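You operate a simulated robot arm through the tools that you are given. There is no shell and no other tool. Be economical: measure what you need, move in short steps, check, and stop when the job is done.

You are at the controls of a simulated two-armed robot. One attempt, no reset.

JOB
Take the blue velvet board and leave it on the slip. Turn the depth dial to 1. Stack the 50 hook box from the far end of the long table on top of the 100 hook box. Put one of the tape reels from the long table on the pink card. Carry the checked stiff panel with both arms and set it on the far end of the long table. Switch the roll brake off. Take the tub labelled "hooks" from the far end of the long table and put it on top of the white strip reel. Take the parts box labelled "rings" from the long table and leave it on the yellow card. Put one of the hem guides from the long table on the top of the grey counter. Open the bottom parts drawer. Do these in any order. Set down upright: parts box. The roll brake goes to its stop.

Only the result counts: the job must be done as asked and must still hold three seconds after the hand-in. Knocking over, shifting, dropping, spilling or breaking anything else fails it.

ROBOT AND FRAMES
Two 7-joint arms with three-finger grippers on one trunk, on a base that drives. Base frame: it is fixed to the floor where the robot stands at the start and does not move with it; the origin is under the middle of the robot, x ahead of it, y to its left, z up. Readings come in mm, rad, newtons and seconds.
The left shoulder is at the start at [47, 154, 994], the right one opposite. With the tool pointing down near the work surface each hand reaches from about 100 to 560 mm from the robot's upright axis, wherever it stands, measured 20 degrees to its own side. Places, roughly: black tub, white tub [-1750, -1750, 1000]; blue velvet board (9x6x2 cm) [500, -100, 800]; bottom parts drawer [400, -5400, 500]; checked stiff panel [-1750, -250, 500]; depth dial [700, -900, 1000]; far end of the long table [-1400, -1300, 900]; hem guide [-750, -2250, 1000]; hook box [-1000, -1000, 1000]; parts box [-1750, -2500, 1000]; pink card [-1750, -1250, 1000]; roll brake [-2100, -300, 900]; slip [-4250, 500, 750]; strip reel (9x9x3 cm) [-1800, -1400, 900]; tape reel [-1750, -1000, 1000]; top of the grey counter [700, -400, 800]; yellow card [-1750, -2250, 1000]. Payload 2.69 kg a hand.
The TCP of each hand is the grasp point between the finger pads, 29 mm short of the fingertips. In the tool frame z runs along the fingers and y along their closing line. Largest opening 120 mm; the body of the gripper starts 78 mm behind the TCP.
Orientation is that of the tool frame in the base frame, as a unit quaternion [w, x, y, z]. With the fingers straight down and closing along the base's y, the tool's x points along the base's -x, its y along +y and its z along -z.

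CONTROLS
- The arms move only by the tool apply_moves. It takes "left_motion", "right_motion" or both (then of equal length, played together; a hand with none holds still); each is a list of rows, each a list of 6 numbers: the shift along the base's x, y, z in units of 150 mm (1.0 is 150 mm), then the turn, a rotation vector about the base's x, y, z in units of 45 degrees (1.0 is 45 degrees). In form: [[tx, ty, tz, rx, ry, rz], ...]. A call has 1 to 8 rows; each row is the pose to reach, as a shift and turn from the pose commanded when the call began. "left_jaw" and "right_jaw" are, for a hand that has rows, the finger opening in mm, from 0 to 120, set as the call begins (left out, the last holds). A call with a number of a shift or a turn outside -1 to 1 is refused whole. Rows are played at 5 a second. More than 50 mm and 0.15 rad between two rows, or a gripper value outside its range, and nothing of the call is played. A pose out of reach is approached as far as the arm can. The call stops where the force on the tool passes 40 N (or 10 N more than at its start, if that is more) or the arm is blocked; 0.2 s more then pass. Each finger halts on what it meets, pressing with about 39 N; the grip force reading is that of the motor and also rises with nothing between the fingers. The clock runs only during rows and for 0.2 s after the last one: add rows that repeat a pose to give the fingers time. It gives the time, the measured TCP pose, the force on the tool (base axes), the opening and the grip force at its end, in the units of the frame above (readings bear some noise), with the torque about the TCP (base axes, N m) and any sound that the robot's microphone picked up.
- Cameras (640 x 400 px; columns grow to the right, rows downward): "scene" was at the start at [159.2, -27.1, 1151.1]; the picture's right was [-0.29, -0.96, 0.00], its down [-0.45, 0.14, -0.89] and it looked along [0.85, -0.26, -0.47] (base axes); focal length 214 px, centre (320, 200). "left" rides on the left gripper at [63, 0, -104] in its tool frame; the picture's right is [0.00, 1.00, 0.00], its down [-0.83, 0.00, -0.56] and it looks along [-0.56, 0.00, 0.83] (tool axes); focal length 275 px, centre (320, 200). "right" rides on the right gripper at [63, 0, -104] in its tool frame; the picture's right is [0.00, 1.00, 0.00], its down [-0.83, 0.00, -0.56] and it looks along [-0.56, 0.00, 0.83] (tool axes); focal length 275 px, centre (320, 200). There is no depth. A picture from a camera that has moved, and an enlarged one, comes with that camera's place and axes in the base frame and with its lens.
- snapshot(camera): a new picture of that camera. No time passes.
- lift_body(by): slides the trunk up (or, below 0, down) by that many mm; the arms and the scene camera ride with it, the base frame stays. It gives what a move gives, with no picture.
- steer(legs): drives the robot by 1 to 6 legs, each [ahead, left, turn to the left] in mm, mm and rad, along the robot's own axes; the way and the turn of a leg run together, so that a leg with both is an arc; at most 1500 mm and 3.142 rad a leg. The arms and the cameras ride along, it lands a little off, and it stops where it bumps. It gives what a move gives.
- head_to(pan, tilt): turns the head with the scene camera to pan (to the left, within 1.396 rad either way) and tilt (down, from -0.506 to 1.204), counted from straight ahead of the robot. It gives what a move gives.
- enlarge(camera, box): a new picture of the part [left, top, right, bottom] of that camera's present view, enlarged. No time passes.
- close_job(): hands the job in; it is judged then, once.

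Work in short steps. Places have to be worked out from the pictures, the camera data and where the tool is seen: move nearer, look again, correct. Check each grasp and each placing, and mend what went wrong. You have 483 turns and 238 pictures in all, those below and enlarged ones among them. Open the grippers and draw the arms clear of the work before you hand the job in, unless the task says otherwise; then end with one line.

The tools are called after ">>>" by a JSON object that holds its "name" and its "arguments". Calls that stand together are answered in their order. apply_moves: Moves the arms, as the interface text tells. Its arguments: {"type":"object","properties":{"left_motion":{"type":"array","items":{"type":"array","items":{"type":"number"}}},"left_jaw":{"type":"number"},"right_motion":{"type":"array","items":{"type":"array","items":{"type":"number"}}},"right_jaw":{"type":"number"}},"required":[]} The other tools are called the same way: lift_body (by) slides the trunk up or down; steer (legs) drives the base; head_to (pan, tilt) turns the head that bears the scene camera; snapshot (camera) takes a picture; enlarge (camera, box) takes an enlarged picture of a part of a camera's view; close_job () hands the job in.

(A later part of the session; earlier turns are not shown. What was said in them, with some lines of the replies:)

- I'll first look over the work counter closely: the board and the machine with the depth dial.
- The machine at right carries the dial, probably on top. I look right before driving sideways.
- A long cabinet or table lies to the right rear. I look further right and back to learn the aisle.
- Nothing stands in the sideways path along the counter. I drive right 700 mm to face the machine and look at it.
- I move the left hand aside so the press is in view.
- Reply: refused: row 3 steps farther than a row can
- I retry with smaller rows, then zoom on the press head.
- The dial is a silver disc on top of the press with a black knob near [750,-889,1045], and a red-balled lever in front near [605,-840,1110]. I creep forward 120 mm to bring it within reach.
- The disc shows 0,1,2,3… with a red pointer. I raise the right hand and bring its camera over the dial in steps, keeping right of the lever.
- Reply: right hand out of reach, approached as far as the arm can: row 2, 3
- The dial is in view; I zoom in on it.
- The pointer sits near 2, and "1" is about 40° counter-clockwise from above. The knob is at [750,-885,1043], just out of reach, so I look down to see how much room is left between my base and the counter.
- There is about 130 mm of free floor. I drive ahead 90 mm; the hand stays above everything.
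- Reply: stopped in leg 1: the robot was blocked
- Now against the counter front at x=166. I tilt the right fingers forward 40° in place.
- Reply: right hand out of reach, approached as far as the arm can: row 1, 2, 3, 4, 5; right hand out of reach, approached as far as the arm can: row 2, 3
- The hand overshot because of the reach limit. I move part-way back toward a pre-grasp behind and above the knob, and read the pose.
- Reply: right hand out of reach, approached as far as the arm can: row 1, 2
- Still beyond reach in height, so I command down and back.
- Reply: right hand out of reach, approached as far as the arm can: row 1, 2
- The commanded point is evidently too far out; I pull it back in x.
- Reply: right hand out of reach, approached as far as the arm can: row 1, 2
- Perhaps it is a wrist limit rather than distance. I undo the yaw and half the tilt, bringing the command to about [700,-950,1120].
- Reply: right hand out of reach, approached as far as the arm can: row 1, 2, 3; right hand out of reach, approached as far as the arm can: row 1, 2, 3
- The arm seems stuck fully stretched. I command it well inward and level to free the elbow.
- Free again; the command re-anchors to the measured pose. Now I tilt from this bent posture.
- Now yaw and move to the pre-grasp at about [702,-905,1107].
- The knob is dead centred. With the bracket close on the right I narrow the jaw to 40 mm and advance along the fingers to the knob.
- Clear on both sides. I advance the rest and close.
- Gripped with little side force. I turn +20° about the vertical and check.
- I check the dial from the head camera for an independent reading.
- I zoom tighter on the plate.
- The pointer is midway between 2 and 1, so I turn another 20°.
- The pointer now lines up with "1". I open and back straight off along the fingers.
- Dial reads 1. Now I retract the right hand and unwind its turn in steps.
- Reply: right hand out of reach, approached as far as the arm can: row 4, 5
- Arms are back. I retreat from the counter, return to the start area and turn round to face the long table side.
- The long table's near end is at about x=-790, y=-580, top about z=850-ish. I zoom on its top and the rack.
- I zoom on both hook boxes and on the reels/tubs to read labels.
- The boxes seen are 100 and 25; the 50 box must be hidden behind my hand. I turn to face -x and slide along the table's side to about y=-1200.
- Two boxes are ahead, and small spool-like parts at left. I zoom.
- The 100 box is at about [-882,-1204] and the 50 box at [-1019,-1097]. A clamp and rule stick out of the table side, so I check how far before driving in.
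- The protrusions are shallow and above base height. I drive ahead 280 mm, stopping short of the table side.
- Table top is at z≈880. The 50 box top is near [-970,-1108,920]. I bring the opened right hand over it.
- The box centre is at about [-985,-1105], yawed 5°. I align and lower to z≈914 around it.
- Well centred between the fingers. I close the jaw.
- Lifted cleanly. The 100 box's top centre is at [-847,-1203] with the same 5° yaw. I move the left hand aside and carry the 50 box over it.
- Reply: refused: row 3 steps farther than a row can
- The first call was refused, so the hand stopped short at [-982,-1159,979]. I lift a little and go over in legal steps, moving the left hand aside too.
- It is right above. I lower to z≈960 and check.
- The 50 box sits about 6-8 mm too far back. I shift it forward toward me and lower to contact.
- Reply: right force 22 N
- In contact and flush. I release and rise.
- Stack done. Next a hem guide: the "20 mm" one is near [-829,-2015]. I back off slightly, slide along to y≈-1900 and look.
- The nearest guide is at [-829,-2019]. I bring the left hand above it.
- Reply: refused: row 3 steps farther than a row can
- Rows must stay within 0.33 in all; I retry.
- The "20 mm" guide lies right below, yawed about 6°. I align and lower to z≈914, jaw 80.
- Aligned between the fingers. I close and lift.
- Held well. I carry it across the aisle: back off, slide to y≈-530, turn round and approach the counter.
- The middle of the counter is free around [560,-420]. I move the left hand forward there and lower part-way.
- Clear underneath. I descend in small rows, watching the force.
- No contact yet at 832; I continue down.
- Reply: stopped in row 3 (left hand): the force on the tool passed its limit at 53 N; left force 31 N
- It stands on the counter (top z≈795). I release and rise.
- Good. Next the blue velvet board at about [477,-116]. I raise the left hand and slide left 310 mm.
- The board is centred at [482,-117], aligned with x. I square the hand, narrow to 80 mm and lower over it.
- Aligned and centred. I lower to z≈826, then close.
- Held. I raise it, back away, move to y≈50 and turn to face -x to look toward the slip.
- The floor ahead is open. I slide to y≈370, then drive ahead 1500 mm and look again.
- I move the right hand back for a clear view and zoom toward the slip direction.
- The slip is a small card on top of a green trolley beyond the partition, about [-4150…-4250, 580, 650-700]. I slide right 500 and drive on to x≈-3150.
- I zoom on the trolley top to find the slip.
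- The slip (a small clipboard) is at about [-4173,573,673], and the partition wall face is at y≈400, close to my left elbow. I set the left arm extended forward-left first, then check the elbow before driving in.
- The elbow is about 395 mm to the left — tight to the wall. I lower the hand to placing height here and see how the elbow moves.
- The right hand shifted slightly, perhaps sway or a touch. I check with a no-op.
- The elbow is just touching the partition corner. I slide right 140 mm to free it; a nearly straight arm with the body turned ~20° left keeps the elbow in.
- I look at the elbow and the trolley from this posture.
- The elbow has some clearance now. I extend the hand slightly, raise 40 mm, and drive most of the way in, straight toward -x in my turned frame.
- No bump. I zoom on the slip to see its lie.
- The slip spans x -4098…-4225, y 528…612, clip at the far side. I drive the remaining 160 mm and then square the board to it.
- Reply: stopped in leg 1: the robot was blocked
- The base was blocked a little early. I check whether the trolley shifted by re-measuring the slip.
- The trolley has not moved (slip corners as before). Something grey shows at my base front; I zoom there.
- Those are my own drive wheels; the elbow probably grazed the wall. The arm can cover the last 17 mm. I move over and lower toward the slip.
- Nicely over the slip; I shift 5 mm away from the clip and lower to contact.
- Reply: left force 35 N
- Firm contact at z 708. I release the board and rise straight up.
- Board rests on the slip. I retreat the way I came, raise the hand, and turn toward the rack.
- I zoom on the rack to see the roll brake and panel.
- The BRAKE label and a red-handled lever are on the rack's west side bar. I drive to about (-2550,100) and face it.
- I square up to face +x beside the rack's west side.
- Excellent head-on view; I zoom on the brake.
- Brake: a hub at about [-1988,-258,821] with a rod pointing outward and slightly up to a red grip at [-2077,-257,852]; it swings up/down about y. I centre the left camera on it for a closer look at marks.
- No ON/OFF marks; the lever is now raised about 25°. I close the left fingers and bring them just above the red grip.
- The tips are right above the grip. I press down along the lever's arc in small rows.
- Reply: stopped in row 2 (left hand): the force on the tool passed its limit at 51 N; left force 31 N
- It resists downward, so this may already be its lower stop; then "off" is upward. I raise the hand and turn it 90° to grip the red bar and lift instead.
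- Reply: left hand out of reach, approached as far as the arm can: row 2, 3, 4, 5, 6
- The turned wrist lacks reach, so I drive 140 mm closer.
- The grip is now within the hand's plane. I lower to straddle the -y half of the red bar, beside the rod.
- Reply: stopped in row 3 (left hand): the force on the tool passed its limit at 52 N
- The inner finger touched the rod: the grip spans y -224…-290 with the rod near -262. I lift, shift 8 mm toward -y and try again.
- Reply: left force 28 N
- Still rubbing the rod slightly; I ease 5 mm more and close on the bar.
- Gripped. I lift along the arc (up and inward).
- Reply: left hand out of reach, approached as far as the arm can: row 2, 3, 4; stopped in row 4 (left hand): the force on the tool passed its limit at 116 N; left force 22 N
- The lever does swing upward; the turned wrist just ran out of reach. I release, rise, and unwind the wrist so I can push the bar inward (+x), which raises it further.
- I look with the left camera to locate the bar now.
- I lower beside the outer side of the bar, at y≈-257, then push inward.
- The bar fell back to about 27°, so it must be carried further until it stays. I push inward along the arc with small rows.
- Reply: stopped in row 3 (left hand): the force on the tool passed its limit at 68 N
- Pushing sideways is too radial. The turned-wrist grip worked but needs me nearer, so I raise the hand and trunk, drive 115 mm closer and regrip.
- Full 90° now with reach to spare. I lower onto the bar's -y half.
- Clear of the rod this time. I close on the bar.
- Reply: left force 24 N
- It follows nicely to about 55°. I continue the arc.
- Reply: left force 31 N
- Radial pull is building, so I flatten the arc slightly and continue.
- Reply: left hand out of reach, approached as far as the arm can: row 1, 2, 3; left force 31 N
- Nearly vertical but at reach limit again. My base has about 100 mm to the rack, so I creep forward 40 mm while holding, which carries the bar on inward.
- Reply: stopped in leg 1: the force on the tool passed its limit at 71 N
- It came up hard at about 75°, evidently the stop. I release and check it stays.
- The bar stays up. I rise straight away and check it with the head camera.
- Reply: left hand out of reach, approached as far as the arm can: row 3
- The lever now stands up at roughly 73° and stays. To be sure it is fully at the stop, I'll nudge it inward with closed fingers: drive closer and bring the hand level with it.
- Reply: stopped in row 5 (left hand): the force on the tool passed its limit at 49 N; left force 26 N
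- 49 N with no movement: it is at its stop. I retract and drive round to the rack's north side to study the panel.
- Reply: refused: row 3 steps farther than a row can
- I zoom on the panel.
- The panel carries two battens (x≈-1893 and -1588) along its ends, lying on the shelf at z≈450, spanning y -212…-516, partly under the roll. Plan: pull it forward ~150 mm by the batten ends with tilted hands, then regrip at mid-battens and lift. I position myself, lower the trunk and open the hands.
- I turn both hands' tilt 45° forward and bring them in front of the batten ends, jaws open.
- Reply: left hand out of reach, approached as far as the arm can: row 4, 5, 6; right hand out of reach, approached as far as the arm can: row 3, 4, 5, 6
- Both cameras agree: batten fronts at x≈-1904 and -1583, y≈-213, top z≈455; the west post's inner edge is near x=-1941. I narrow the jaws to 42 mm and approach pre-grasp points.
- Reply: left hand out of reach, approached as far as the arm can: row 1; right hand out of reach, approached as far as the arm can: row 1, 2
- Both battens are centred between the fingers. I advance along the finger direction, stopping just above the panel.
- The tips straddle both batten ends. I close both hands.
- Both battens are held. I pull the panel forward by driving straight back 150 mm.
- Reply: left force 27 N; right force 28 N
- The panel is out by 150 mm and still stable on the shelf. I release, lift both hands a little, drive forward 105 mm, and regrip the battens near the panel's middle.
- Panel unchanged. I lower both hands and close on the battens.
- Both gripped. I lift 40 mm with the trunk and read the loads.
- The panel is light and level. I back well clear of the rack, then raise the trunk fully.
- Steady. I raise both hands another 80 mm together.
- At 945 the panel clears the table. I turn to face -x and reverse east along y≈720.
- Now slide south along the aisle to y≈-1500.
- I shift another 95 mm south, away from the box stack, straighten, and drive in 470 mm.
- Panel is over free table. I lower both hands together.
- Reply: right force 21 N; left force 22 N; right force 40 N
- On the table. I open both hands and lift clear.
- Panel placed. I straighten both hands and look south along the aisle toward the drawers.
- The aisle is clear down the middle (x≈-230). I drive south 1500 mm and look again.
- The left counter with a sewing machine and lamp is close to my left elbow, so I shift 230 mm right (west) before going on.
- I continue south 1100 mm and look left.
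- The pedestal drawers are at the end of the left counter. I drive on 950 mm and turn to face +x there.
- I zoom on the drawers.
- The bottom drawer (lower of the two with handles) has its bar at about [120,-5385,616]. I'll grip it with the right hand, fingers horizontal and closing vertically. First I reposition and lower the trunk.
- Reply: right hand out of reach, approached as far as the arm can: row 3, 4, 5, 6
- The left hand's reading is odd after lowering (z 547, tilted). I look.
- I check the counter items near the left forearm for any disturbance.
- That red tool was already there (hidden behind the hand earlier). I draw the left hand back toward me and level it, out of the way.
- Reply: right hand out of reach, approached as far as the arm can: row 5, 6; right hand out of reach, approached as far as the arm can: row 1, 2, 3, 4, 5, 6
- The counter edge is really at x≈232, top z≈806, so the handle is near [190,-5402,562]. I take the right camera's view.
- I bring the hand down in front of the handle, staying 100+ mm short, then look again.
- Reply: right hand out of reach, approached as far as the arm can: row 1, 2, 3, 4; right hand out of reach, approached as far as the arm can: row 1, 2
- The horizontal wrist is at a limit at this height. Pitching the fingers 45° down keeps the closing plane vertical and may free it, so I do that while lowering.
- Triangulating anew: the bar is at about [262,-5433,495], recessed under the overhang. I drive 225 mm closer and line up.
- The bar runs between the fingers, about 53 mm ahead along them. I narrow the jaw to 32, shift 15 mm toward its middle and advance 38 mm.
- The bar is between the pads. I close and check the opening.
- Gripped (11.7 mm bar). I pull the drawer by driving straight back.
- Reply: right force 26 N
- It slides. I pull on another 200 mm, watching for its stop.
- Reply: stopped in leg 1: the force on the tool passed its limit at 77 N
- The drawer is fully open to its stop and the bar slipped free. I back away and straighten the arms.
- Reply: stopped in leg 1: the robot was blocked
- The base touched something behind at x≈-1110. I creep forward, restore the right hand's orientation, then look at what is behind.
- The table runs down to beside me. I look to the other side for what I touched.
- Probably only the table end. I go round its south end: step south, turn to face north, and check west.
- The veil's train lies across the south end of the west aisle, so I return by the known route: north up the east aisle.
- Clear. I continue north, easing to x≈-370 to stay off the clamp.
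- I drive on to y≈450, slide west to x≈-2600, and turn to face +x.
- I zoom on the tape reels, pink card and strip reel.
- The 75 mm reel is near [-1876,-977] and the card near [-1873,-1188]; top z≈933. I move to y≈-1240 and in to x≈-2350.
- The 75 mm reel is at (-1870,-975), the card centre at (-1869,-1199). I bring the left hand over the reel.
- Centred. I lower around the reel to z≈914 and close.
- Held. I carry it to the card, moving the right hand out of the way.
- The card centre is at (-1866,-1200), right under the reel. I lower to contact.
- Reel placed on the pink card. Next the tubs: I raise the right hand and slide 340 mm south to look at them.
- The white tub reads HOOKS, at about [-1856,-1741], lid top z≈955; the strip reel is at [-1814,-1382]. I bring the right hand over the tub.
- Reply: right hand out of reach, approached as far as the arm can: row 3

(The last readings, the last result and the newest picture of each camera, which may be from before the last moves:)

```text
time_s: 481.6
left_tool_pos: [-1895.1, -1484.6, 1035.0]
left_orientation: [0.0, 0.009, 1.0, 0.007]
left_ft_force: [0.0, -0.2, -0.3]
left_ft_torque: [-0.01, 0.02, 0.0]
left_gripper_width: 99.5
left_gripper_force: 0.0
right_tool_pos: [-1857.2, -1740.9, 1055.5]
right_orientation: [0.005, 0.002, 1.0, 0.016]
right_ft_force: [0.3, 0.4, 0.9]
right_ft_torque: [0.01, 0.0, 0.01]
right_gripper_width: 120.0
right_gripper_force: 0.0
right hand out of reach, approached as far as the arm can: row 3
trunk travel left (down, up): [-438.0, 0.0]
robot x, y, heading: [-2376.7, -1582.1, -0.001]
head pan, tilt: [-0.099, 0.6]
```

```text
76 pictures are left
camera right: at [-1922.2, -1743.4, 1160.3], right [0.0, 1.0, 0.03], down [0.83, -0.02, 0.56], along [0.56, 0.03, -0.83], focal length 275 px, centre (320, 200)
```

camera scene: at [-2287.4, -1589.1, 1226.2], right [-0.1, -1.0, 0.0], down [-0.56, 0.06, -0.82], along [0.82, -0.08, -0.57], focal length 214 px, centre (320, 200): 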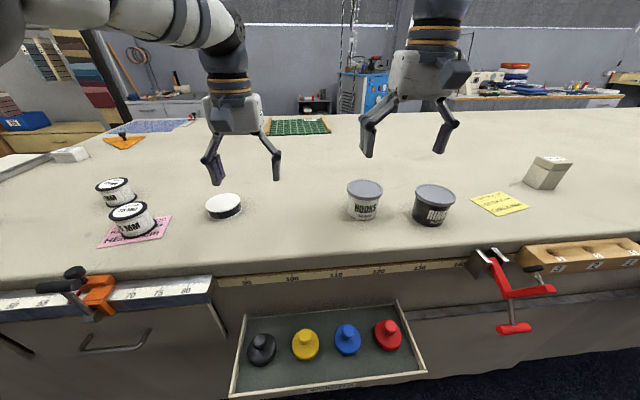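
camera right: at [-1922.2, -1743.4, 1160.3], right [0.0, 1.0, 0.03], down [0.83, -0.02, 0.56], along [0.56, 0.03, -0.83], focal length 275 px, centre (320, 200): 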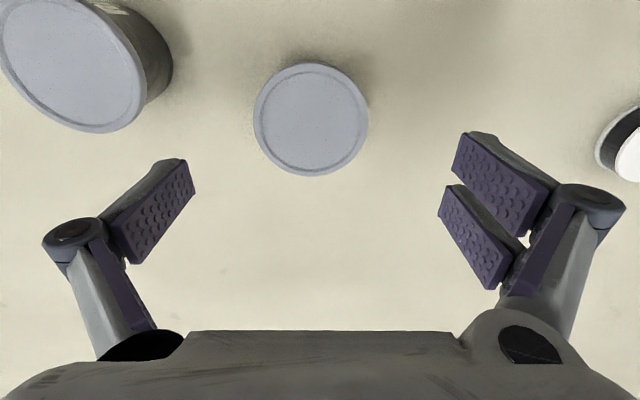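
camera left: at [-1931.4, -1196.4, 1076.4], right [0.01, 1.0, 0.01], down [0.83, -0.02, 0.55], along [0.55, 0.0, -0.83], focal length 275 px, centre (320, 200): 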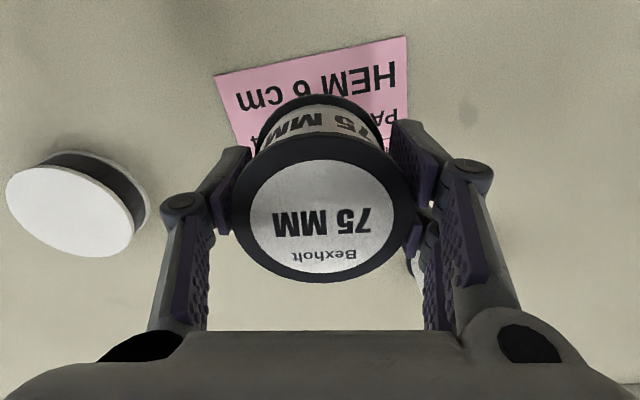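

Lid centre is right below at (-1856,-1743), about 88 mm wide, with room to the black tub. I lower to z≈938 and close.

>>> {"name": "apply_moves", "arguments": {"right_motion": [[0, -0.01, -0.25, 0, 0, 0], [0, -0.01, -0.5, 0, 0, 0], [0, -0.01, -0.78, 0, 0, 0]], "right_jaw": 114}}

>>> {"name": "apply_moves", "arguments": {"right_motion": [[0, 0, 0, 0, 0, 0], [0, 0, 0, 0, 0, 0], [0, 0, 0, 0, 0, 0]], "right_jaw": 70}}

>>> {"name": "apply_moves", "arguments": {"right_motion": [[0, 0, 0.2, 0, 0, 0], [0, 0, 0.5, 0, 0, 0], [0, 0, 0.7, 0, 0, 0]]}}

>>> {"name": "enlarge", "arguments": {"camera": "scene", "box": [300, 90, 480, 230]}}

```text
time_s: 482.4
left_tool_pos: [-1894.1, -1483.9, 1033.7]
left_orientation: [-0.002, 0.01, 1.0, 0.007]
left_ft_force: [-0.6, 0.3, -0.4]
left_ft_torque: [0.01, -0.02, -0.03]
left_gripper_width: 100.0
left_gripper_force: 0.1
right_tool_pos: [-1856.9, -1741.9, 938.2]
right_orientation: [0.004, 0.001, 1.0, 0.017]
right_ft_force: [-0.1, -2.0, -0.2]
right_ft_torque: [0.02, 0.04, 0.01]
right_gripper_width: 114.0
right_gripper_force: 0.0
trunk travel left (down, up): [-438.0, 0.0]
robot x, y, heading: [-2376.4, -1578.9, 0.003]
head pan, tilt: [-0.099, 0.6]
```

```text
time_s: 483.2
left_tool_pos: [-1896.9, -1483.0, 1035.2]
left_orientation: [0.0, 0.01, 1.0, 0.007]
left_ft_force: [0.1, 0.1, 0.0]
left_ft_torque: [-0.03, 0.02, 0.03]
left_gripper_width: 99.8
left_gripper_force: 0.0
right_tool_pos: [-1857.3, -1742.8, 939.1]
right_orientation: [0.006, 0.001, 1.0, 0.017]
right_ft_force: [-1.0, -2.6, 5.9]
right_ft_torque: [-0.27, 0.03, -0.02]
right_gripper_width: 87.6
right_gripper_force: 38.5
trunk travel left (down, up): [-438.0, 0.0]
robot x, y, heading: [-2375.9, -1582.4, -0.0]
head pan, tilt: [-0.099, 0.6]
```

```text
time_s: 484.0
left_tool_pos: [-1896.5, -1483.3, 1034.5]
left_orientation: [0.0, 0.009, 1.0, 0.006]
left_ft_force: [0.3, -0.5, -0.2]
left_ft_torque: [0.02, 0.03, 0.01]
left_gripper_width: 100.0
left_gripper_force: 0.0
right_tool_pos: [-1858.0, -1741.7, 1045.0]
right_orientation: [0.004, 0.001, 1.0, 0.016]
right_ft_force: [0.2, -0.5, -2.5]
right_ft_torque: [0.02, -0.01, -0.03]
right_gripper_width: 87.7
right_gripper_force: 39.3
trunk travel left (down, up): [-438.0, 0.0]
robot x, y, heading: [-2380.3, -1579.8, -0.003]
head pan, tilt: [-0.099, 0.6]
```

```text
2.86 times, centred on (390, 160) of scene
camera zoom: at [-2287.3, -1589.2, 1226.2], right [-0.1, -0.99, 0.0], down [-0.56, 0.06, -0.83], along [0.82, -0.08, -0.56], focal length 613 px, centre (120, 314)
```

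zoom: 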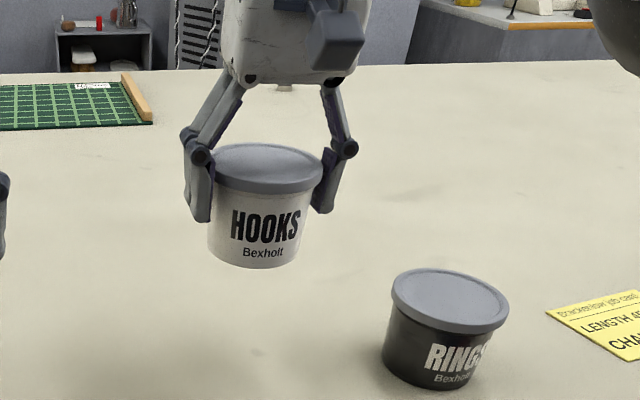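

Held. I drive 360 mm north and 42 mm in so the tub comes over the strip reel.

>>> {"name": "steer", "arguments": {"legs": [[0, 360, 0.002], [40, 0, 0]]}}

>>> {"name": "head_to", "arguments": {"pan": -0.3, "tilt": 0.7}}

>>> {"name": "enlarge", "arguments": {"camera": "scene", "box": [220, 100, 420, 260]}}

>>> {"name": "snapshot", "arguments": {"camera": "right"}}

```text
time_s: 487.8
left_tool_pos: [-1855.3, -1125.1, 1034.0]
left_orientation: [-0.001, 0.011, 1.0, 0.006]
left_ft_force: [0.1, 0.1, -0.9]
left_ft_torque: [-0.01, 0.03, -0.01]
left_gripper_width: 100.1
left_gripper_force: 0.1
right_tool_pos: [-1816.1, -1385.3, 1044.9]
right_orientation: [0.005, 0.002, 1.0, 0.017]
right_ft_force: [0.7, 0.2, -4.2]
right_ft_torque: [-0.01, 0.04, -0.02]
right_gripper_width: 87.7
right_gripper_force: 38.2
trunk travel left (down, up): [-438.0, 0.0]
robot x, y, heading: [-2334.6, -1222.6, -0.0]
head pan, tilt: [-0.099, 0.6]
```

```text
time_s: 488.5
left_tool_pos: [-1856.3, -1125.6, 1034.8]
left_orientation: [0.0, 0.011, 1.0, 0.007]
left_ft_force: [0.0, -0.5, -0.8]
left_ft_torque: [0.0, 0.03, 0.0]
left_gripper_width: 99.9
left_gripper_force: 0.1
right_tool_pos: [-1818.1, -1385.0, 1044.9]
right_orientation: [0.005, 0.002, 1.0, 0.017]
right_ft_force: [0.5, 0.8, -4.0]
right_ft_torque: [-0.01, 0.03, 0.01]
right_gripper_width: 87.8
right_gripper_force: 39.0
trunk travel left (down, up): [-438.0, 0.0]
robot x, y, heading: [-2338.8, -1219.1, -0.002]
head pan, tilt: [-0.3, 0.7]
```

```text
2.50 times, centred on (320, 180) of scene
camera zoom: at [-2254.0, -1247.7, 1217.6], right [-0.3, -0.95, 0.0], down [-0.61, 0.19, -0.77], along [0.73, -0.23, -0.64], focal length 536 px, centre (320, 250)
```

zoom: 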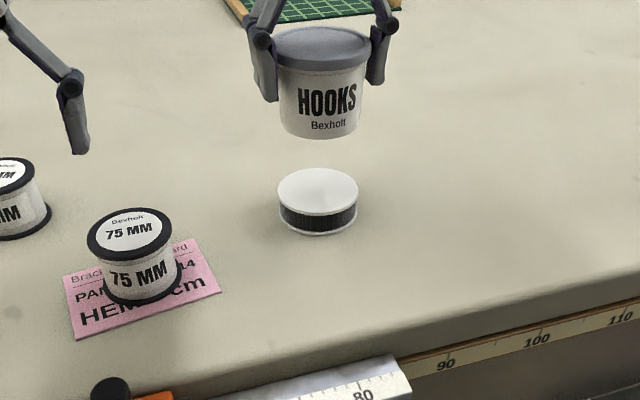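

```text
73 pictures are left
camera right: at [-1881.9, -1388.7, 1148.6], right [0.0, 1.0, 0.03], down [0.83, -0.02, 0.56], along [0.56, 0.03, -0.83], focal length 275 px, centre (320, 200)
```

right: 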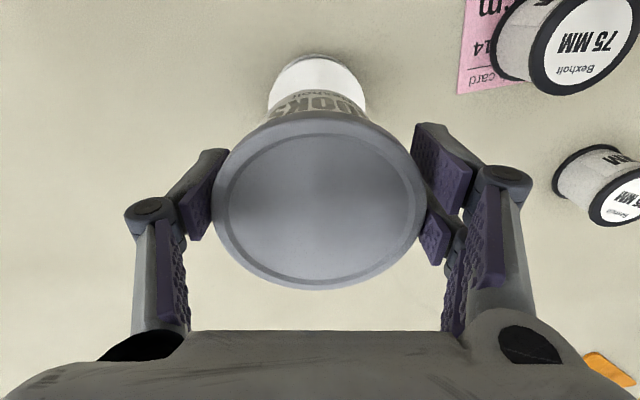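

The reel's centre is at (-1810,-1384); I shift 6 mm and lower to just above it.

>>> {"name": "apply_moves", "arguments": {"right_motion": [[0.045, 0.005, -0.2, 0, 0, 0], [0.045, 0.005, -0.4, 0, 0, 0], [0.045, 0.005, -0.48, 0, 0, 0]]}}

>>> {"name": "enlarge", "arguments": {"camera": "scene", "box": [260, 100, 400, 220]}}

```text
time_s: 489.3
left_tool_pos: [-1856.2, -1124.6, 1035.1]
left_orientation: [-0.001, 0.01, 1.0, 0.007]
left_ft_force: [-0.4, -0.1, -0.5]
left_ft_torque: [0.01, -0.01, -0.01]
left_gripper_width: 100.0
left_gripper_force: 0.1
right_tool_pos: [-1810.7, -1383.8, 971.2]
right_orientation: [0.006, 0.001, 1.0, 0.017]
right_ft_force: [0.5, 0.0, -2.1]
right_ft_torque: [-0.01, 0.05, -0.02]
right_gripper_width: 88.0
right_gripper_force: 38.6
trunk travel left (down, up): [-438.0, 0.0]
robot x, y, heading: [-2338.7, -1219.1, -0.002]
head pan, tilt: [-0.3, 0.7]
```

```text
3.33 times, centred on (330, 160) of scene
camera zoom: at [-2253.9, -1247.8, 1217.6], right [-0.3, -0.95, 0.0], down [-0.62, 0.19, -0.76], along [0.73, -0.23, -0.64], focal length 715 px, centre (287, 333)
```

zoom: 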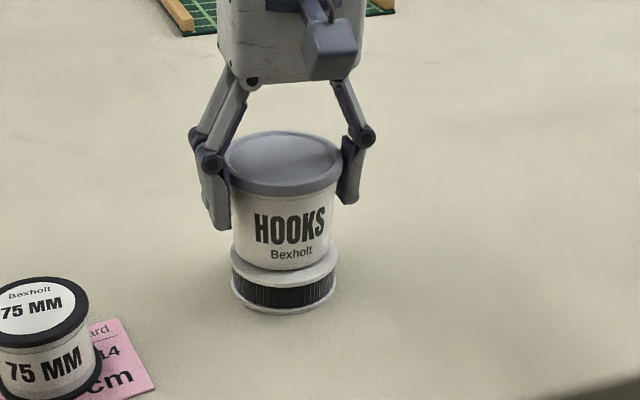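

Well centred. I lower the last millimetres, release and rise.

>>> {"name": "apply_moves", "arguments": {"right_motion": [[0, 0, -0.015, 0, 0, 0], [0, 0, -0.03, 0, 0, 0]]}}

```text
time_s: 489.9
left_tool_pos: [-1855.7, -1124.3, 1036.1]
left_orientation: [0.0, 0.01, 1.0, 0.008]
left_ft_force: [-0.4, -0.1, 0.4]
left_ft_torque: [-0.01, 0.0, -0.04]
left_gripper_width: 99.9
left_gripper_force: 0.1
right_tool_pos: [-1811.3, -1383.6, 970.5]
right_orientation: [0.008, 0.002, 1.0, 0.017]
right_ft_force: [-0.3, 0.7, 5.5]
right_ft_torque: [-0.04, 0.11, 0.02]
right_gripper_width: 87.8
right_gripper_force: 38.6
trunk travel left (down, up): [-438.0, 0.0]
robot x, y, heading: [-2337.6, -1225.2, 0.003]
head pan, tilt: [-0.3, 0.7]
```

>>> {"name": "apply_moves", "arguments": {"right_motion": [[0, 0, -0.01, 0, 0, 0], [0, 0, -0.01, 0, 0, 0]]}}

>>> {"name": "apply_moves", "arguments": {"right_motion": [[0, 0, 0, 0, 0, 0], [0, 0, 0, 0, 0, 0]], "right_jaw": 116}}

>>> {"name": "apply_moves", "arguments": {"right_motion": [[0, 0, 0.3, 0, 0, 0], [0, 0, 0.6, 0, 0, 0], [-0.2, 0, 0.8, 0, 0, 0]]}}

>>> {"name": "enlarge", "arguments": {"camera": "scene", "box": [260, 100, 400, 220]}}

```text
time_s: 490.5
left_tool_pos: [-1856.5, -1123.9, 1035.2]
left_orientation: [0.0, 0.011, 1.0, 0.008]
left_ft_force: [-0.8, 0.1, -0.1]
left_ft_torque: [0.02, 0.05, 0.0]
left_gripper_width: 100.0
left_gripper_force: 0.0
right_tool_pos: [-1810.8, -1383.7, 970.2]
right_orientation: [0.008, 0.001, 1.0, 0.016]
right_ft_force: [0.7, 1.1, 18.1]
right_ft_torque: [0.18, 0.15, 0.03]
right_gripper_width: 87.7
right_gripper_force: 39.1
trunk travel left (down, up): [-438.0, 0.0]
robot x, y, heading: [-2341.2, -1223.0, -0.002]
head pan, tilt: [-0.3, 0.7]
```

```text
time_s: 491.1
left_tool_pos: [-1856.3, -1126.0, 1033.9]
left_orientation: [-0.001, 0.011, 1.0, 0.006]
left_ft_force: [0.2, -0.1, 0.2]
left_ft_torque: [-0.03, -0.01, -0.01]
left_gripper_width: 100.1
left_gripper_force: 0.2
right_tool_pos: [-1810.3, -1384.6, 965.7]
right_orientation: [0.004, 0.002, 1.0, 0.015]
right_ft_force: [-0.2, 0.2, -0.3]
right_ft_torque: [0.0, 0.0, 0.03]
right_gripper_width: 116.2
right_gripper_force: 0.1
trunk travel left (down, up): [-438.0, 0.0]
robot x, y, heading: [-2336.9, -1222.7, -0.0]
head pan, tilt: [-0.3, 0.7]
```

```text
time_s: 491.9
left_tool_pos: [-1857.8, -1125.0, 1036.2]
left_orientation: [0.002, 0.01, 1.0, 0.007]
left_ft_force: [0.9, 0.3, -0.1]
left_ft_torque: [-0.03, -0.03, 0.02]
left_gripper_width: 99.6
left_gripper_force: 0.1
right_tool_pos: [-1831.1, -1383.7, 1093.6]
right_orientation: [0.004, 0.001, 1.0, 0.017]
right_ft_force: [-0.6, 0.2, 0.0]
right_ft_torque: [0.0, -0.06, 0.05]
right_gripper_width: 116.3
right_gripper_force: 0.6
right hand out of reach, approached as far as the arm can: row 3
trunk travel left (down, up): [-438.0, 0.0]
robot x, y, heading: [-2337.9, -1220.9, -0.001]
head pan, tilt: [-0.3, 0.7]
```

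```text
3.33 times, centred on (330, 160) of scene
camera zoom: at [-2255.8, -1247.5, 1217.9], right [-0.3, -0.95, 0.0], down [-0.61, 0.19, -0.77], along [0.73, -0.23, -0.64], focal length 715 px, centre (287, 333)
```

zoom: 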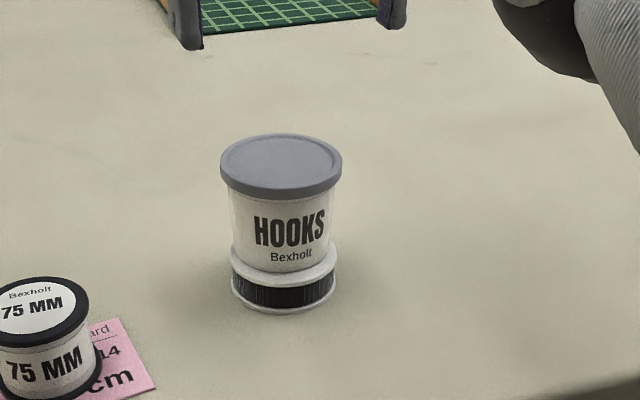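

Tub stands on the strip reel. Next the parts box: I back off a little and slide south to y≈-2100.

>>> {"name": "steer", "arguments": {"legs": [[-80, 0, 0], [0, -880, 0]]}}

>>> {"name": "snapshot", "arguments": {"camera": "scene"}}

```text
time_s: 499.5
left_tool_pos: [-1934.0, -1979.8, 1034.7]
left_orientation: [-0.002, 0.005, 1.0, 0.007]
left_ft_force: [-0.3, 0.3, -1.0]
left_ft_torque: [-0.01, 0.0, 0.02]
left_gripper_width: 100.1
left_gripper_force: 0.0
right_tool_pos: [-1905.0, -2236.8, 1091.5]
right_orientation: [0.004, -0.004, 1.0, 0.017]
right_ft_force: [0.9, 0.4, 0.4]
right_ft_torque: [0.01, 0.0, 0.03]
right_gripper_width: 116.2
right_gripper_force: 0.1
trunk travel left (down, up): [-438.0, 0.0]
robot x, y, heading: [-2413.2, -2080.2, 0.008]
head pan, tilt: [-0.3, 0.7]
```

```text
70 pictures are left
camera scene: at [-2331.3, -2105.5, 1217.6], right [-0.29, -0.96, 0.0], down [-0.62, 0.18, -0.76], along [0.73, -0.22, -0.64], focal length 214 px, centre (320, 200)
```

scene: 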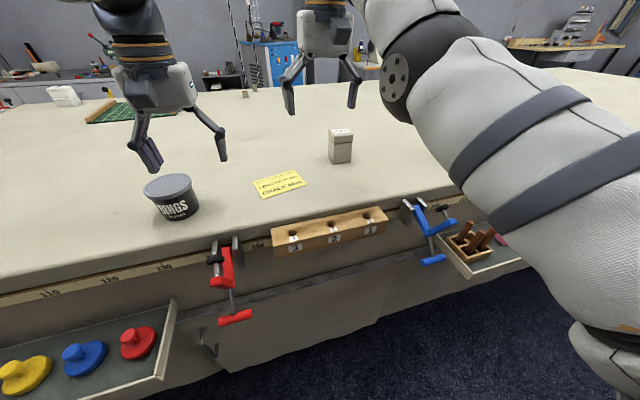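

I zoom on the box label; there was a second similar box further along.

>>> {"name": "enlarge", "arguments": {"camera": "scene", "box": [240, 110, 400, 210]}}

>>> {"name": "head_to", "arguments": {"pan": -0.9, "tilt": 0.55}}

>>> {"name": "snapshot", "arguments": {"camera": "scene"}}

```text
4.00 times, centred on (320, 160) of scene
camera zoom: at [-2331.3, -2105.5, 1217.6], right [-0.29, -0.96, 0.0], down [-0.62, 0.18, -0.76], along [0.73, -0.22, -0.64], focal length 858 px, centre (320, 360)
```

zoom: 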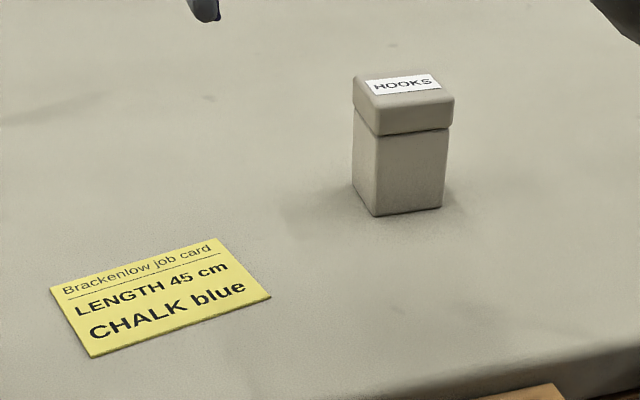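

```text
time_s: 500.5
left_tool_pos: [-1934.6, -1978.7, 1035.2]
left_orientation: [-0.001, 0.005, 1.0, 0.007]
left_ft_force: [-0.2, 0.3, 0.5]
left_ft_torque: [-0.03, 0.0, 0.0]
left_gripper_width: 100.1
left_gripper_force: 0.1
right_tool_pos: [-1904.4, -2236.8, 1091.5]
right_orientation: [0.004, -0.004, 1.0, 0.017]
right_ft_force: [0.5, 0.0, -0.3]
right_ft_torque: [-0.01, -0.01, 0.01]
right_gripper_width: 115.8
right_gripper_force: 0.1
trunk travel left (down, up): [-438.0, 0.0]
robot x, y, heading: [-2417.1, -2078.6, 0.008]
head pan, tilt: [-0.901, 0.55]
```

```text
68 pictures are left
camera scene: at [-2356.2, -2150.8, 1230.7], right [-0.78, -0.63, 0.0], down [-0.33, 0.41, -0.85], along [0.54, -0.66, -0.52], focal length 214 px, centre (320, 200)
```

scene: 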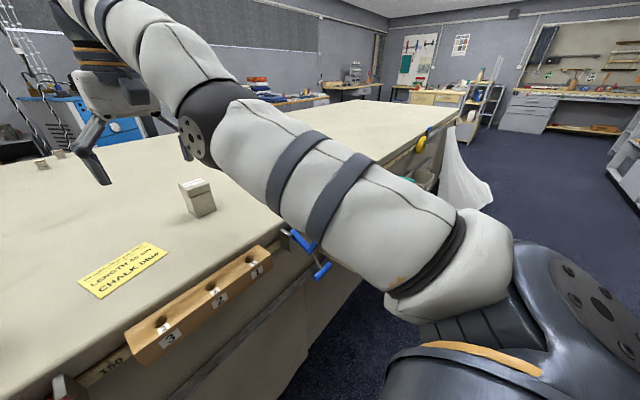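

That box is HOOKS; the RINGS one must be further south, near y≈-2640. I slide 400 mm more.

>>> {"name": "steer", "arguments": {"legs": [[0, -400, -0.008]]}}

>>> {"name": "head_to", "arguments": {"pan": -0.2, "tilt": 0.6}}

>>> {"name": "snapshot", "arguments": {"camera": "scene"}}

```text
time_s: 504.2
left_tool_pos: [-1931.7, -2387.8, 1034.1]
left_orientation: [-0.001, 0.009, 1.0, 0.007]
left_ft_force: [-0.5, 0.6, 0.0]
left_ft_torque: [0.0, 0.03, -0.02]
left_gripper_width: 100.3
left_gripper_force: 0.1
right_tool_pos: [-1904.8, -2646.2, 1092.5]
right_orientation: [0.005, 0.001, 1.0, 0.017]
right_ft_force: [0.4, -0.1, -0.7]
right_ft_torque: [-0.01, 0.03, 0.01]
right_gripper_width: 115.9
right_gripper_force: 0.1
trunk travel left (down, up): [-438.0, 0.0]
robot x, y, heading: [-2413.9, -2481.9, -0.003]
head pan, tilt: [-0.901, 0.55]
```

```text
time_s: 505.2
left_tool_pos: [-1930.9, -2387.0, 1034.9]
left_orientation: [0.0, 0.01, 1.0, 0.007]
left_ft_force: [-0.3, -0.3, -0.5]
left_ft_torque: [-0.01, 0.02, 0.0]
left_gripper_width: 99.9
left_gripper_force: 0.0
right_tool_pos: [-1904.5, -2645.7, 1091.1]
right_orientation: [0.004, 0.002, 1.0, 0.016]
right_ft_force: [-0.4, 0.3, -0.6]
right_ft_torque: [0.02, -0.01, 0.01]
right_gripper_width: 116.1
right_gripper_force: 0.1
trunk travel left (down, up): [-438.0, 0.0]
robot x, y, heading: [-2413.1, -2484.3, 0.001]
head pan, tilt: [-0.201, 0.6]
```

```text
67 pictures are left
camera scene: at [-2324.3, -2503.1, 1226.2], right [-0.2, -0.98, 0.0], down [-0.55, 0.11, -0.83], along [0.81, -0.17, -0.56], focal length 214 px, centre (320, 200)
```

scene: 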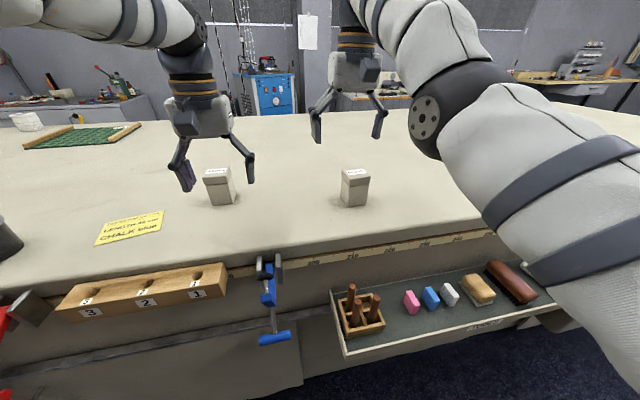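

>>> {"name": "enlarge", "arguments": {"camera": "scene", "box": [190, 140, 400, 230]}}

```text
3.05 times, centred on (295, 185) of scene
camera zoom: at [-2324.3, -2503.1, 1226.2], right [-0.2, -0.98, 0.0], down [-0.55, 0.11, -0.83], along [0.81, -0.17, -0.56], focal length 654 px, centre (396, 246)
```

zoom: 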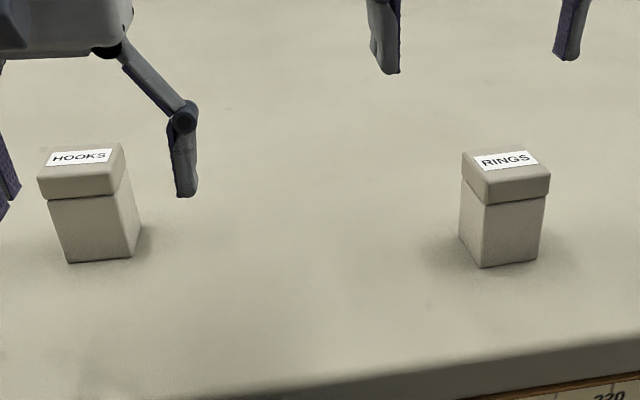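

The RINGS box is at about (-1834,-2708), top z≈954. I bring the right hand over it.

>>> {"name": "apply_moves", "arguments": {"right_motion": [[0.15, -0.13, 0, 0, 0, 0], [0.3, -0.26, 0, 0, 0, 0], [0.46, -0.4, 0, 0, 0, 0], [0.46, -0.4, -0.2, 0, 0, 0]]}}

>>> {"name": "snapshot", "arguments": {"camera": "right"}}

```text
time_s: 506.2
left_tool_pos: [-1932.3, -2387.3, 1034.4]
left_orientation: [-0.001, 0.009, 1.0, 0.007]
left_ft_force: [0.0, -0.5, -0.7]
left_ft_torque: [0.0, -0.01, -0.02]
left_gripper_width: 100.1
left_gripper_force: 0.0
right_tool_pos: [-1879.5, -2701.7, 1044.6]
right_orientation: [0.005, 0.001, 1.0, 0.017]
right_ft_force: [-0.1, -0.4, -0.1]
right_ft_torque: [0.0, 0.02, 0.0]
right_gripper_width: 116.1
right_gripper_force: 0.0
right hand out of reach, approached as far as the arm can: row 1, 2, 3, 4
trunk travel left (down, up): [-438.0, 0.0]
robot x, y, heading: [-2413.4, -2483.8, -0.0]
head pan, tilt: [-0.201, 0.6]
```

```text
65 pictures are left
camera right: at [-1944.8, -2705.6, 1149.1], right [0.0, 1.0, 0.03], down [0.83, -0.02, 0.56], along [0.56, 0.03, -0.83], focal length 275 px, centre (320, 200)
```

right: 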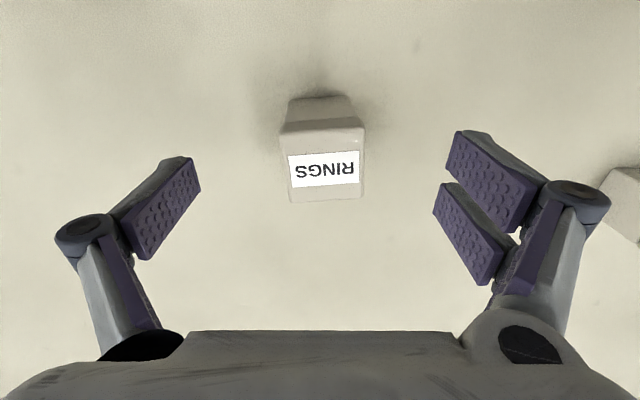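

The arm is at full stretch. I drive 55 mm closer, then align over the box centre (-1844,-2696).

>>> {"name": "steer", "arguments": {"legs": [[55, 0, 0]]}}

>>> {"name": "apply_moves", "arguments": {"right_motion": [[-0.1, 0.03, 0, 0, 0, 0.09], [-0.13, 0.04, -0.2, 0, 0, 0.09]], "right_jaw": 110}}

>>> {"name": "snapshot", "arguments": {"camera": "right"}}

```text
time_s: 507.2
left_tool_pos: [-1874.8, -2388.1, 1035.3]
left_orientation: [0.0, 0.01, 1.0, 0.007]
left_ft_force: [0.1, -1.0, -0.1]
left_ft_torque: [-0.01, 0.05, -0.02]
left_gripper_width: 100.0
left_gripper_force: 0.0
right_tool_pos: [-1824.8, -2703.4, 1044.6]
right_orientation: [0.004, 0.002, 1.0, 0.017]
right_ft_force: [0.3, -0.2, -0.7]
right_ft_torque: [0.0, 0.06, -0.02]
right_gripper_width: 115.9
right_gripper_force: 0.1
trunk travel left (down, up): [-438.0, 0.0]
robot x, y, heading: [-2360.5, -2485.8, 0.003]
head pan, tilt: [-0.201, 0.6]
```

```text
time_s: 507.8
left_tool_pos: [-1874.7, -2389.3, 1033.6]
left_orientation: [-0.001, 0.009, 1.0, 0.007]
left_ft_force: [0.8, 0.0, 0.3]
left_ft_torque: [0.02, 0.03, -0.04]
left_gripper_width: 99.9
left_gripper_force: 0.1
right_tool_pos: [-1843.3, -2695.8, 1013.4]
right_orientation: [0.005, -0.033, 0.999, 0.016]
right_ft_force: [0.4, 0.7, -0.1]
right_ft_torque: [0.0, 0.03, -0.06]
right_gripper_width: 109.8
right_gripper_force: 0.1
trunk travel left (down, up): [-438.0, 0.0]
robot x, y, heading: [-2358.8, -2482.8, -0.005]
head pan, tilt: [-0.201, 0.6]
```

```text
64 pictures are left
camera right: at [-1907.2, -2704.4, 1117.6], right [-0.07, 1.0, 0.03], down [0.83, 0.04, 0.56], along [0.56, 0.07, -0.83], focal length 275 px, centre (320, 200)
```

right: 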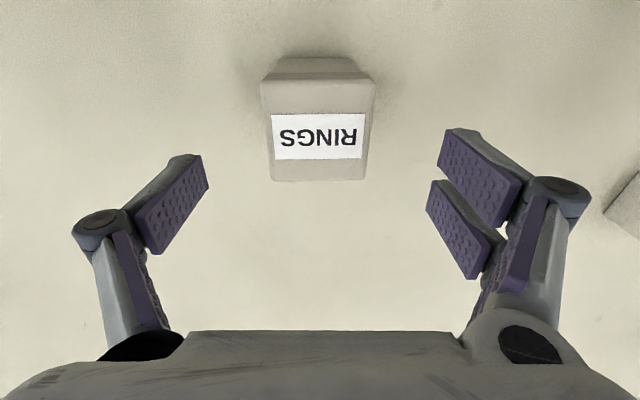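

Aligned. I lower to z≈928 and close.

>>> {"name": "apply_moves", "arguments": {"right_motion": [[-0.03, 0, -0.2, 0, 0, 0], [-0.03, 0, -0.4, 0, 0, 0], [-0.03, 0, -0.57, 0, 0, 0]]}}

>>> {"name": "apply_moves", "arguments": {"right_motion": [[0, 0, 0, 0, 0, 0], [0, 0, 0, 0, 0, 0], [0, 0, 0, 0, 0, 0]], "right_jaw": 45}}

>>> {"name": "apply_moves", "arguments": {"right_motion": [[0, 0, 0.2, 0, 0, 0], [0, 0, 0.5, 0, 0, 0], [0, 0, 0.75, 0, 0, 0]]}}

>>> {"name": "snapshot", "arguments": {"camera": "scene"}}

```text
time_s: 508.6
left_tool_pos: [-1875.4, -2389.3, 1034.2]
left_orientation: [0.0, 0.011, 1.0, 0.007]
left_ft_force: [-0.7, 0.6, -0.2]
left_ft_torque: [0.01, -0.01, 0.0]
left_gripper_width: 99.8
left_gripper_force: 0.1
right_tool_pos: [-1846.2, -2696.3, 929.0]
right_orientation: [0.003, -0.033, 0.999, 0.016]
right_ft_force: [0.4, 0.3, -0.8]
right_ft_torque: [0.02, -0.01, 0.0]
right_gripper_width: 110.3
right_gripper_force: 0.1
trunk travel left (down, up): [-438.0, 0.0]
robot x, y, heading: [-2360.3, -2481.7, 0.002]
head pan, tilt: [-0.201, 0.6]
```

```text
time_s: 509.4
left_tool_pos: [-1874.6, -2389.1, 1035.3]
left_orientation: [0.0, 0.011, 1.0, 0.007]
left_ft_force: [-0.1, -0.5, 0.4]
left_ft_torque: [-0.02, 0.0, -0.01]
left_gripper_width: 100.0
left_gripper_force: 0.0
right_tool_pos: [-1847.5, -2698.2, 930.6]
right_orientation: [0.005, -0.033, 0.999, 0.017]
right_ft_force: [2.6, -1.3, 6.1]
right_ft_torque: [-0.36, -0.04, 0.05]
right_gripper_width: 57.8
right_gripper_force: 38.9
trunk travel left (down, up): [-438.0, 0.0]
robot x, y, heading: [-2356.7, -2483.0, 0.001]
head pan, tilt: [-0.201, 0.6]
```

```text
time_s: 510.2
left_tool_pos: [-1876.1, -2388.1, 1034.7]
left_orientation: [-0.001, 0.011, 1.0, 0.007]
left_ft_force: [-0.1, -0.5, -0.1]
left_ft_torque: [0.0, -0.03, 0.02]
left_gripper_width: 99.7
left_gripper_force: 0.2
right_tool_pos: [-1848.1, -2698.7, 1042.9]
right_orientation: [0.003, -0.034, 0.999, 0.017]
right_ft_force: [0.0, -0.5, -3.0]
right_ft_torque: [0.01, -0.02, 0.0]
right_gripper_width: 57.7
right_gripper_force: 38.8
trunk travel left (down, up): [-438.0, 0.0]
robot x, y, heading: [-2360.5, -2483.7, 0.001]
head pan, tilt: [-0.201, 0.6]
```

```text
63 pictures are left
camera scene: at [-2268.6, -2503.2, 1226.3], right [-0.2, -0.98, 0.0], down [-0.55, 0.11, -0.83], along [0.81, -0.17, -0.56], focal length 214 px, centre (320, 200)
```

scene: 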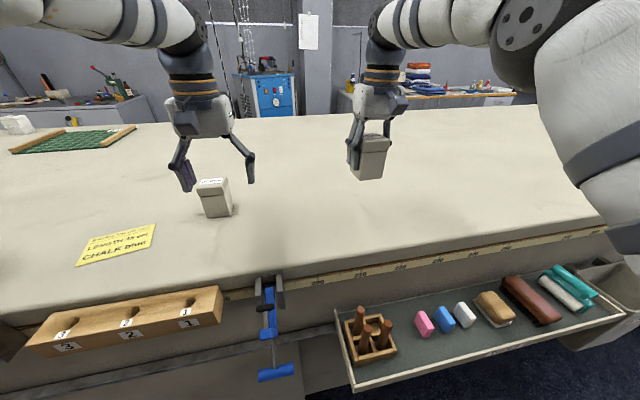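

Held. I drive 562 mm north to bring it above the yellow card.

>>> {"name": "steer", "arguments": {"legs": [[-50, 0, 0], [0, 562, 0], [48, 0, 0]]}}

>>> {"name": "head_to", "arguments": {"pan": -0.3, "tilt": 0.7}}

>>> {"name": "enlarge", "arguments": {"camera": "scene", "box": [220, 90, 420, 250]}}

>>> {"name": "snapshot", "arguments": {"camera": "right"}}

```text
time_s: 516.0
left_tool_pos: [-1881.3, -1825.3, 1034.3]
left_orientation: [-0.001, 0.005, 1.0, 0.008]
left_ft_force: [0.7, 0.5, 0.7]
left_ft_torque: [0.01, 0.02, 0.01]
left_gripper_width: 100.0
left_gripper_force: 0.1
right_tool_pos: [-1848.6, -2135.4, 1040.7]
right_orientation: [0.004, -0.038, 0.999, 0.017]
right_ft_force: [-0.1, 0.0, -2.2]
right_ft_torque: [0.01, 0.01, 0.0]
right_gripper_width: 57.9
right_gripper_force: 38.6
trunk travel left (down, up): [-438.0, 0.0]
robot x, y, heading: [-2363.6, -1928.1, 0.008]
head pan, tilt: [-0.201, 0.6]
```

```text
time_s: 516.6
left_tool_pos: [-1881.0, -1825.7, 1034.8]
left_orientation: [-0.001, 0.005, 1.0, 0.007]
left_ft_force: [-0.8, -0.5, -1.0]
left_ft_torque: [0.01, 0.04, -0.02]
left_gripper_width: 100.2
left_gripper_force: 0.1
right_tool_pos: [-1850.5, -2137.3, 1041.3]
right_orientation: [0.004, -0.038, 0.999, 0.017]
right_ft_force: [0.0, -0.8, -2.1]
right_ft_torque: [-0.03, -0.02, 0.01]
right_gripper_width: 57.7
right_gripper_force: 39.0
trunk travel left (down, up): [-438.0, 0.0]
robot x, y, heading: [-2361.7, -1928.3, 0.007]
head pan, tilt: [-0.3, 0.7]
```

```text
2.50 times, centred on (320, 170) of scene
camera zoom: at [-2278.2, -1952.6, 1217.6], right [-0.29, -0.96, 0.0], down [-0.62, 0.18, -0.77], along [0.73, -0.22, -0.64], focal length 536 px, centre (320, 275)
```

zoom: 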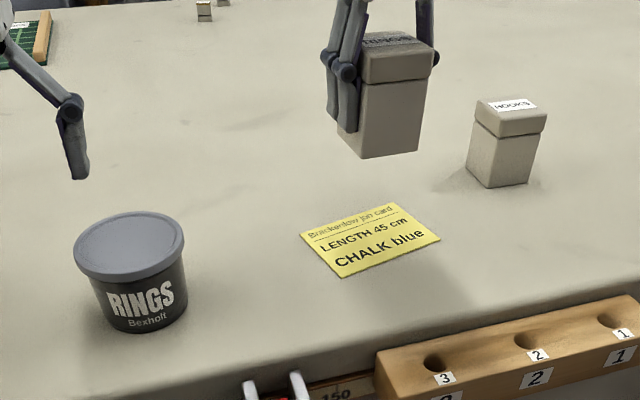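

```text
61 pictures are left
camera right: at [-1913.8, -2144.9, 1145.4], right [-0.08, 1.0, 0.03], down [0.82, 0.05, 0.56], along [0.56, 0.07, -0.83], focal length 275 px, centre (320, 200)
```

right: 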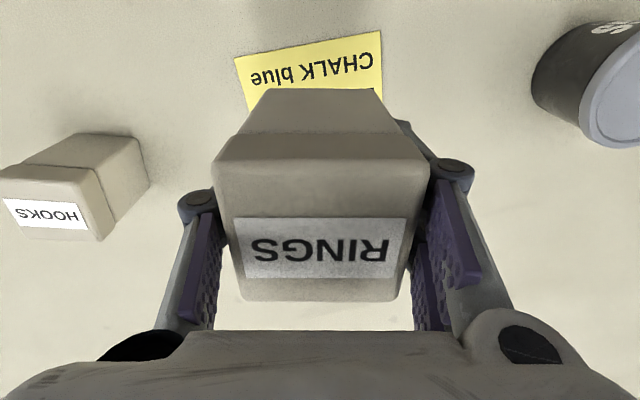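

The card centre is at (-1851,-2137), directly below. I lower the box.

>>> {"name": "apply_moves", "arguments": {"right_motion": [[0, 0, -0.25, 0, 0, 0], [0, 0, -0.5, 0, 0, 0], [0, 0, -0.68, 0, 0, 0], [0, 0, -0.71, 0, 0, 0]]}}

>>> {"name": "apply_moves", "arguments": {"right_motion": [[0, 0, -0.015, 0, 0, 0], [0, 0, -0.03, 0, 0, 0]]}}

>>> {"name": "enlarge", "arguments": {"camera": "scene", "box": [260, 110, 420, 240]}}

```text
time_s: 517.6
left_tool_pos: [-1881.4, -1827.5, 1035.6]
left_orientation: [-0.002, 0.006, 1.0, 0.007]
left_ft_force: [-1.0, 0.9, 0.7]
left_ft_torque: [0.0, 0.0, 0.02]
left_gripper_width: 100.2
left_gripper_force: 0.1
right_tool_pos: [-1849.9, -2136.2, 934.9]
right_orientation: [0.004, -0.039, 0.999, 0.017]
right_ft_force: [0.0, 0.2, -2.4]
right_ft_torque: [-0.01, 0.01, 0.0]
right_gripper_width: 57.6
right_gripper_force: 38.6
trunk travel left (down, up): [-438.0, 0.0]
robot x, y, heading: [-2363.2, -1925.8, 0.007]
head pan, tilt: [-0.3, 0.7]
```

```text
time_s: 518.2
left_tool_pos: [-1882.0, -1825.4, 1035.4]
left_orientation: [0.0, 0.006, 1.0, 0.007]
left_ft_force: [0.4, -0.8, -0.3]
left_ft_torque: [0.01, 0.04, -0.03]
left_gripper_width: 99.9
left_gripper_force: 0.0
right_tool_pos: [-1849.3, -2135.7, 932.6]
right_orientation: [0.006, -0.038, 0.999, 0.017]
right_ft_force: [-1.6, 0.5, 5.9]
right_ft_torque: [-0.18, 0.04, -0.04]
right_gripper_width: 57.7
right_gripper_force: 39.5
trunk travel left (down, up): [-438.0, 0.0]
robot x, y, heading: [-2363.5, -1927.3, 0.007]
head pan, tilt: [-0.3, 0.7]
```

```text
3.08 times, centred on (340, 175) of scene
camera zoom: at [-2279.2, -1952.4, 1217.8], right [-0.29, -0.96, 0.0], down [-0.62, 0.19, -0.77], along [0.73, -0.22, -0.64], focal length 660 px, centre (258, 277)
```

zoom: 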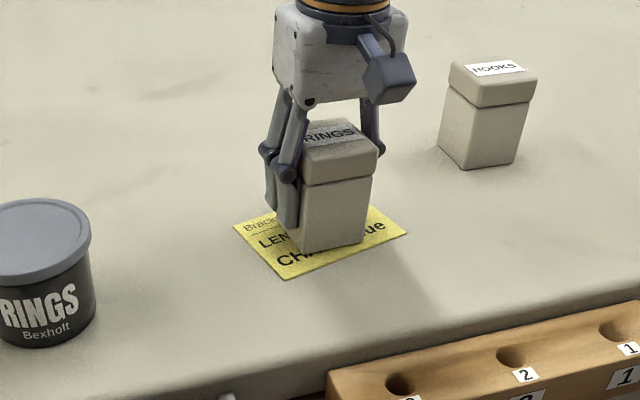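

Contact on the card, upright. I release and rise.

>>> {"name": "apply_moves", "arguments": {"right_motion": [[0, 0, -0.005, 0, 0, 0], [0, 0, -0.005, 0, 0, 0]], "right_jaw": 90}}

>>> {"name": "apply_moves", "arguments": {"right_motion": [[0, 0, 0.3, 0, 0, 0], [0, 0, 0.6, 0, 0, 0], [-0.1, 0, 0.85, 0, 0, 0]]}}

>>> {"name": "steer", "arguments": {"legs": [[-200, 0, 0]]}}

>>> {"name": "snapshot", "arguments": {"camera": "scene"}}

```text
time_s: 518.8
left_tool_pos: [-1881.0, -1826.7, 1034.9]
left_orientation: [-0.001, 0.005, 1.0, 0.007]
left_ft_force: [0.1, -0.6, 0.5]
left_ft_torque: [0.0, -0.02, -0.02]
left_gripper_width: 100.0
left_gripper_force: 0.0
right_tool_pos: [-1849.8, -2135.1, 929.3]
right_orientation: [0.005, -0.038, 0.999, 0.016]
right_ft_force: [-0.9, -0.7, -0.6]
right_ft_torque: [-0.02, 0.01, -0.02]
right_gripper_width: 90.1
right_gripper_force: 0.0
trunk travel left (down, up): [-438.0, 0.0]
robot x, y, heading: [-2359.8, -1927.0, 0.011]
head pan, tilt: [-0.3, 0.7]
```

```text
time_s: 519.6
left_tool_pos: [-1881.9, -1827.2, 1035.9]
left_orientation: [0.0, 0.005, 1.0, 0.007]
left_ft_force: [-0.1, 0.4, 0.0]
left_ft_torque: [0.02, -0.04, 0.0]
left_gripper_width: 99.7
left_gripper_force: 0.1
right_tool_pos: [-1867.0, -2136.8, 1060.8]
right_orientation: [0.005, -0.038, 0.999, 0.017]
right_ft_force: [0.8, -0.5, 0.4]
right_ft_torque: [-0.03, -0.02, 0.0]
right_gripper_width: 90.2
right_gripper_force: 0.1
trunk travel left (down, up): [-438.0, 0.0]
robot x, y, heading: [-2362.5, -1929.5, 0.011]
head pan, tilt: [-0.3, 0.7]
```

```text
time_s: 521.2
left_tool_pos: [-2081.8, -1828.2, 1033.8]
left_orientation: [0.0, 0.006, 1.0, 0.007]
left_ft_force: [-0.2, -0.6, -0.4]
left_ft_torque: [-0.01, 0.0, 0.0]
left_gripper_width: 99.8
left_gripper_force: 0.0
right_tool_pos: [-2068.2, -2139.0, 1058.7]
right_orientation: [0.004, -0.039, 0.999, 0.017]
right_ft_force: [-0.2, 0.3, 0.3]
right_ft_torque: [0.02, 0.01, 0.03]
right_gripper_width: 90.2
right_gripper_force: 0.0
trunk travel left (down, up): [-438.0, 0.0]
robot x, y, heading: [-2563.2, -1927.3, 0.004]
head pan, tilt: [-0.3, 0.7]
```

```text
59 pictures are left
camera scene: at [-2479.7, -1954.3, 1217.6], right [-0.29, -0.96, 0.0], down [-0.62, 0.19, -0.77], along [0.73, -0.22, -0.64], focal length 214 px, centre (320, 200)
```

scene: 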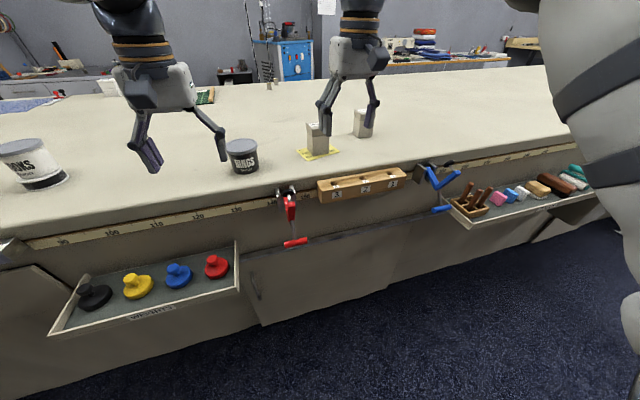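

The RINGS box stands upright on the yellow card, the arms are clear of the work and the grippers are open. All ten tasks are done, so I hand the job in.

>>> {"name": "close_job", "arguments": {}}

```text
The job is handed in.
```

I did all ten tasks and handed the job in. The one I'm less sure of is the roll brake: its lever has no ON/OFF marks, so I took its far stop, lever up, as off.
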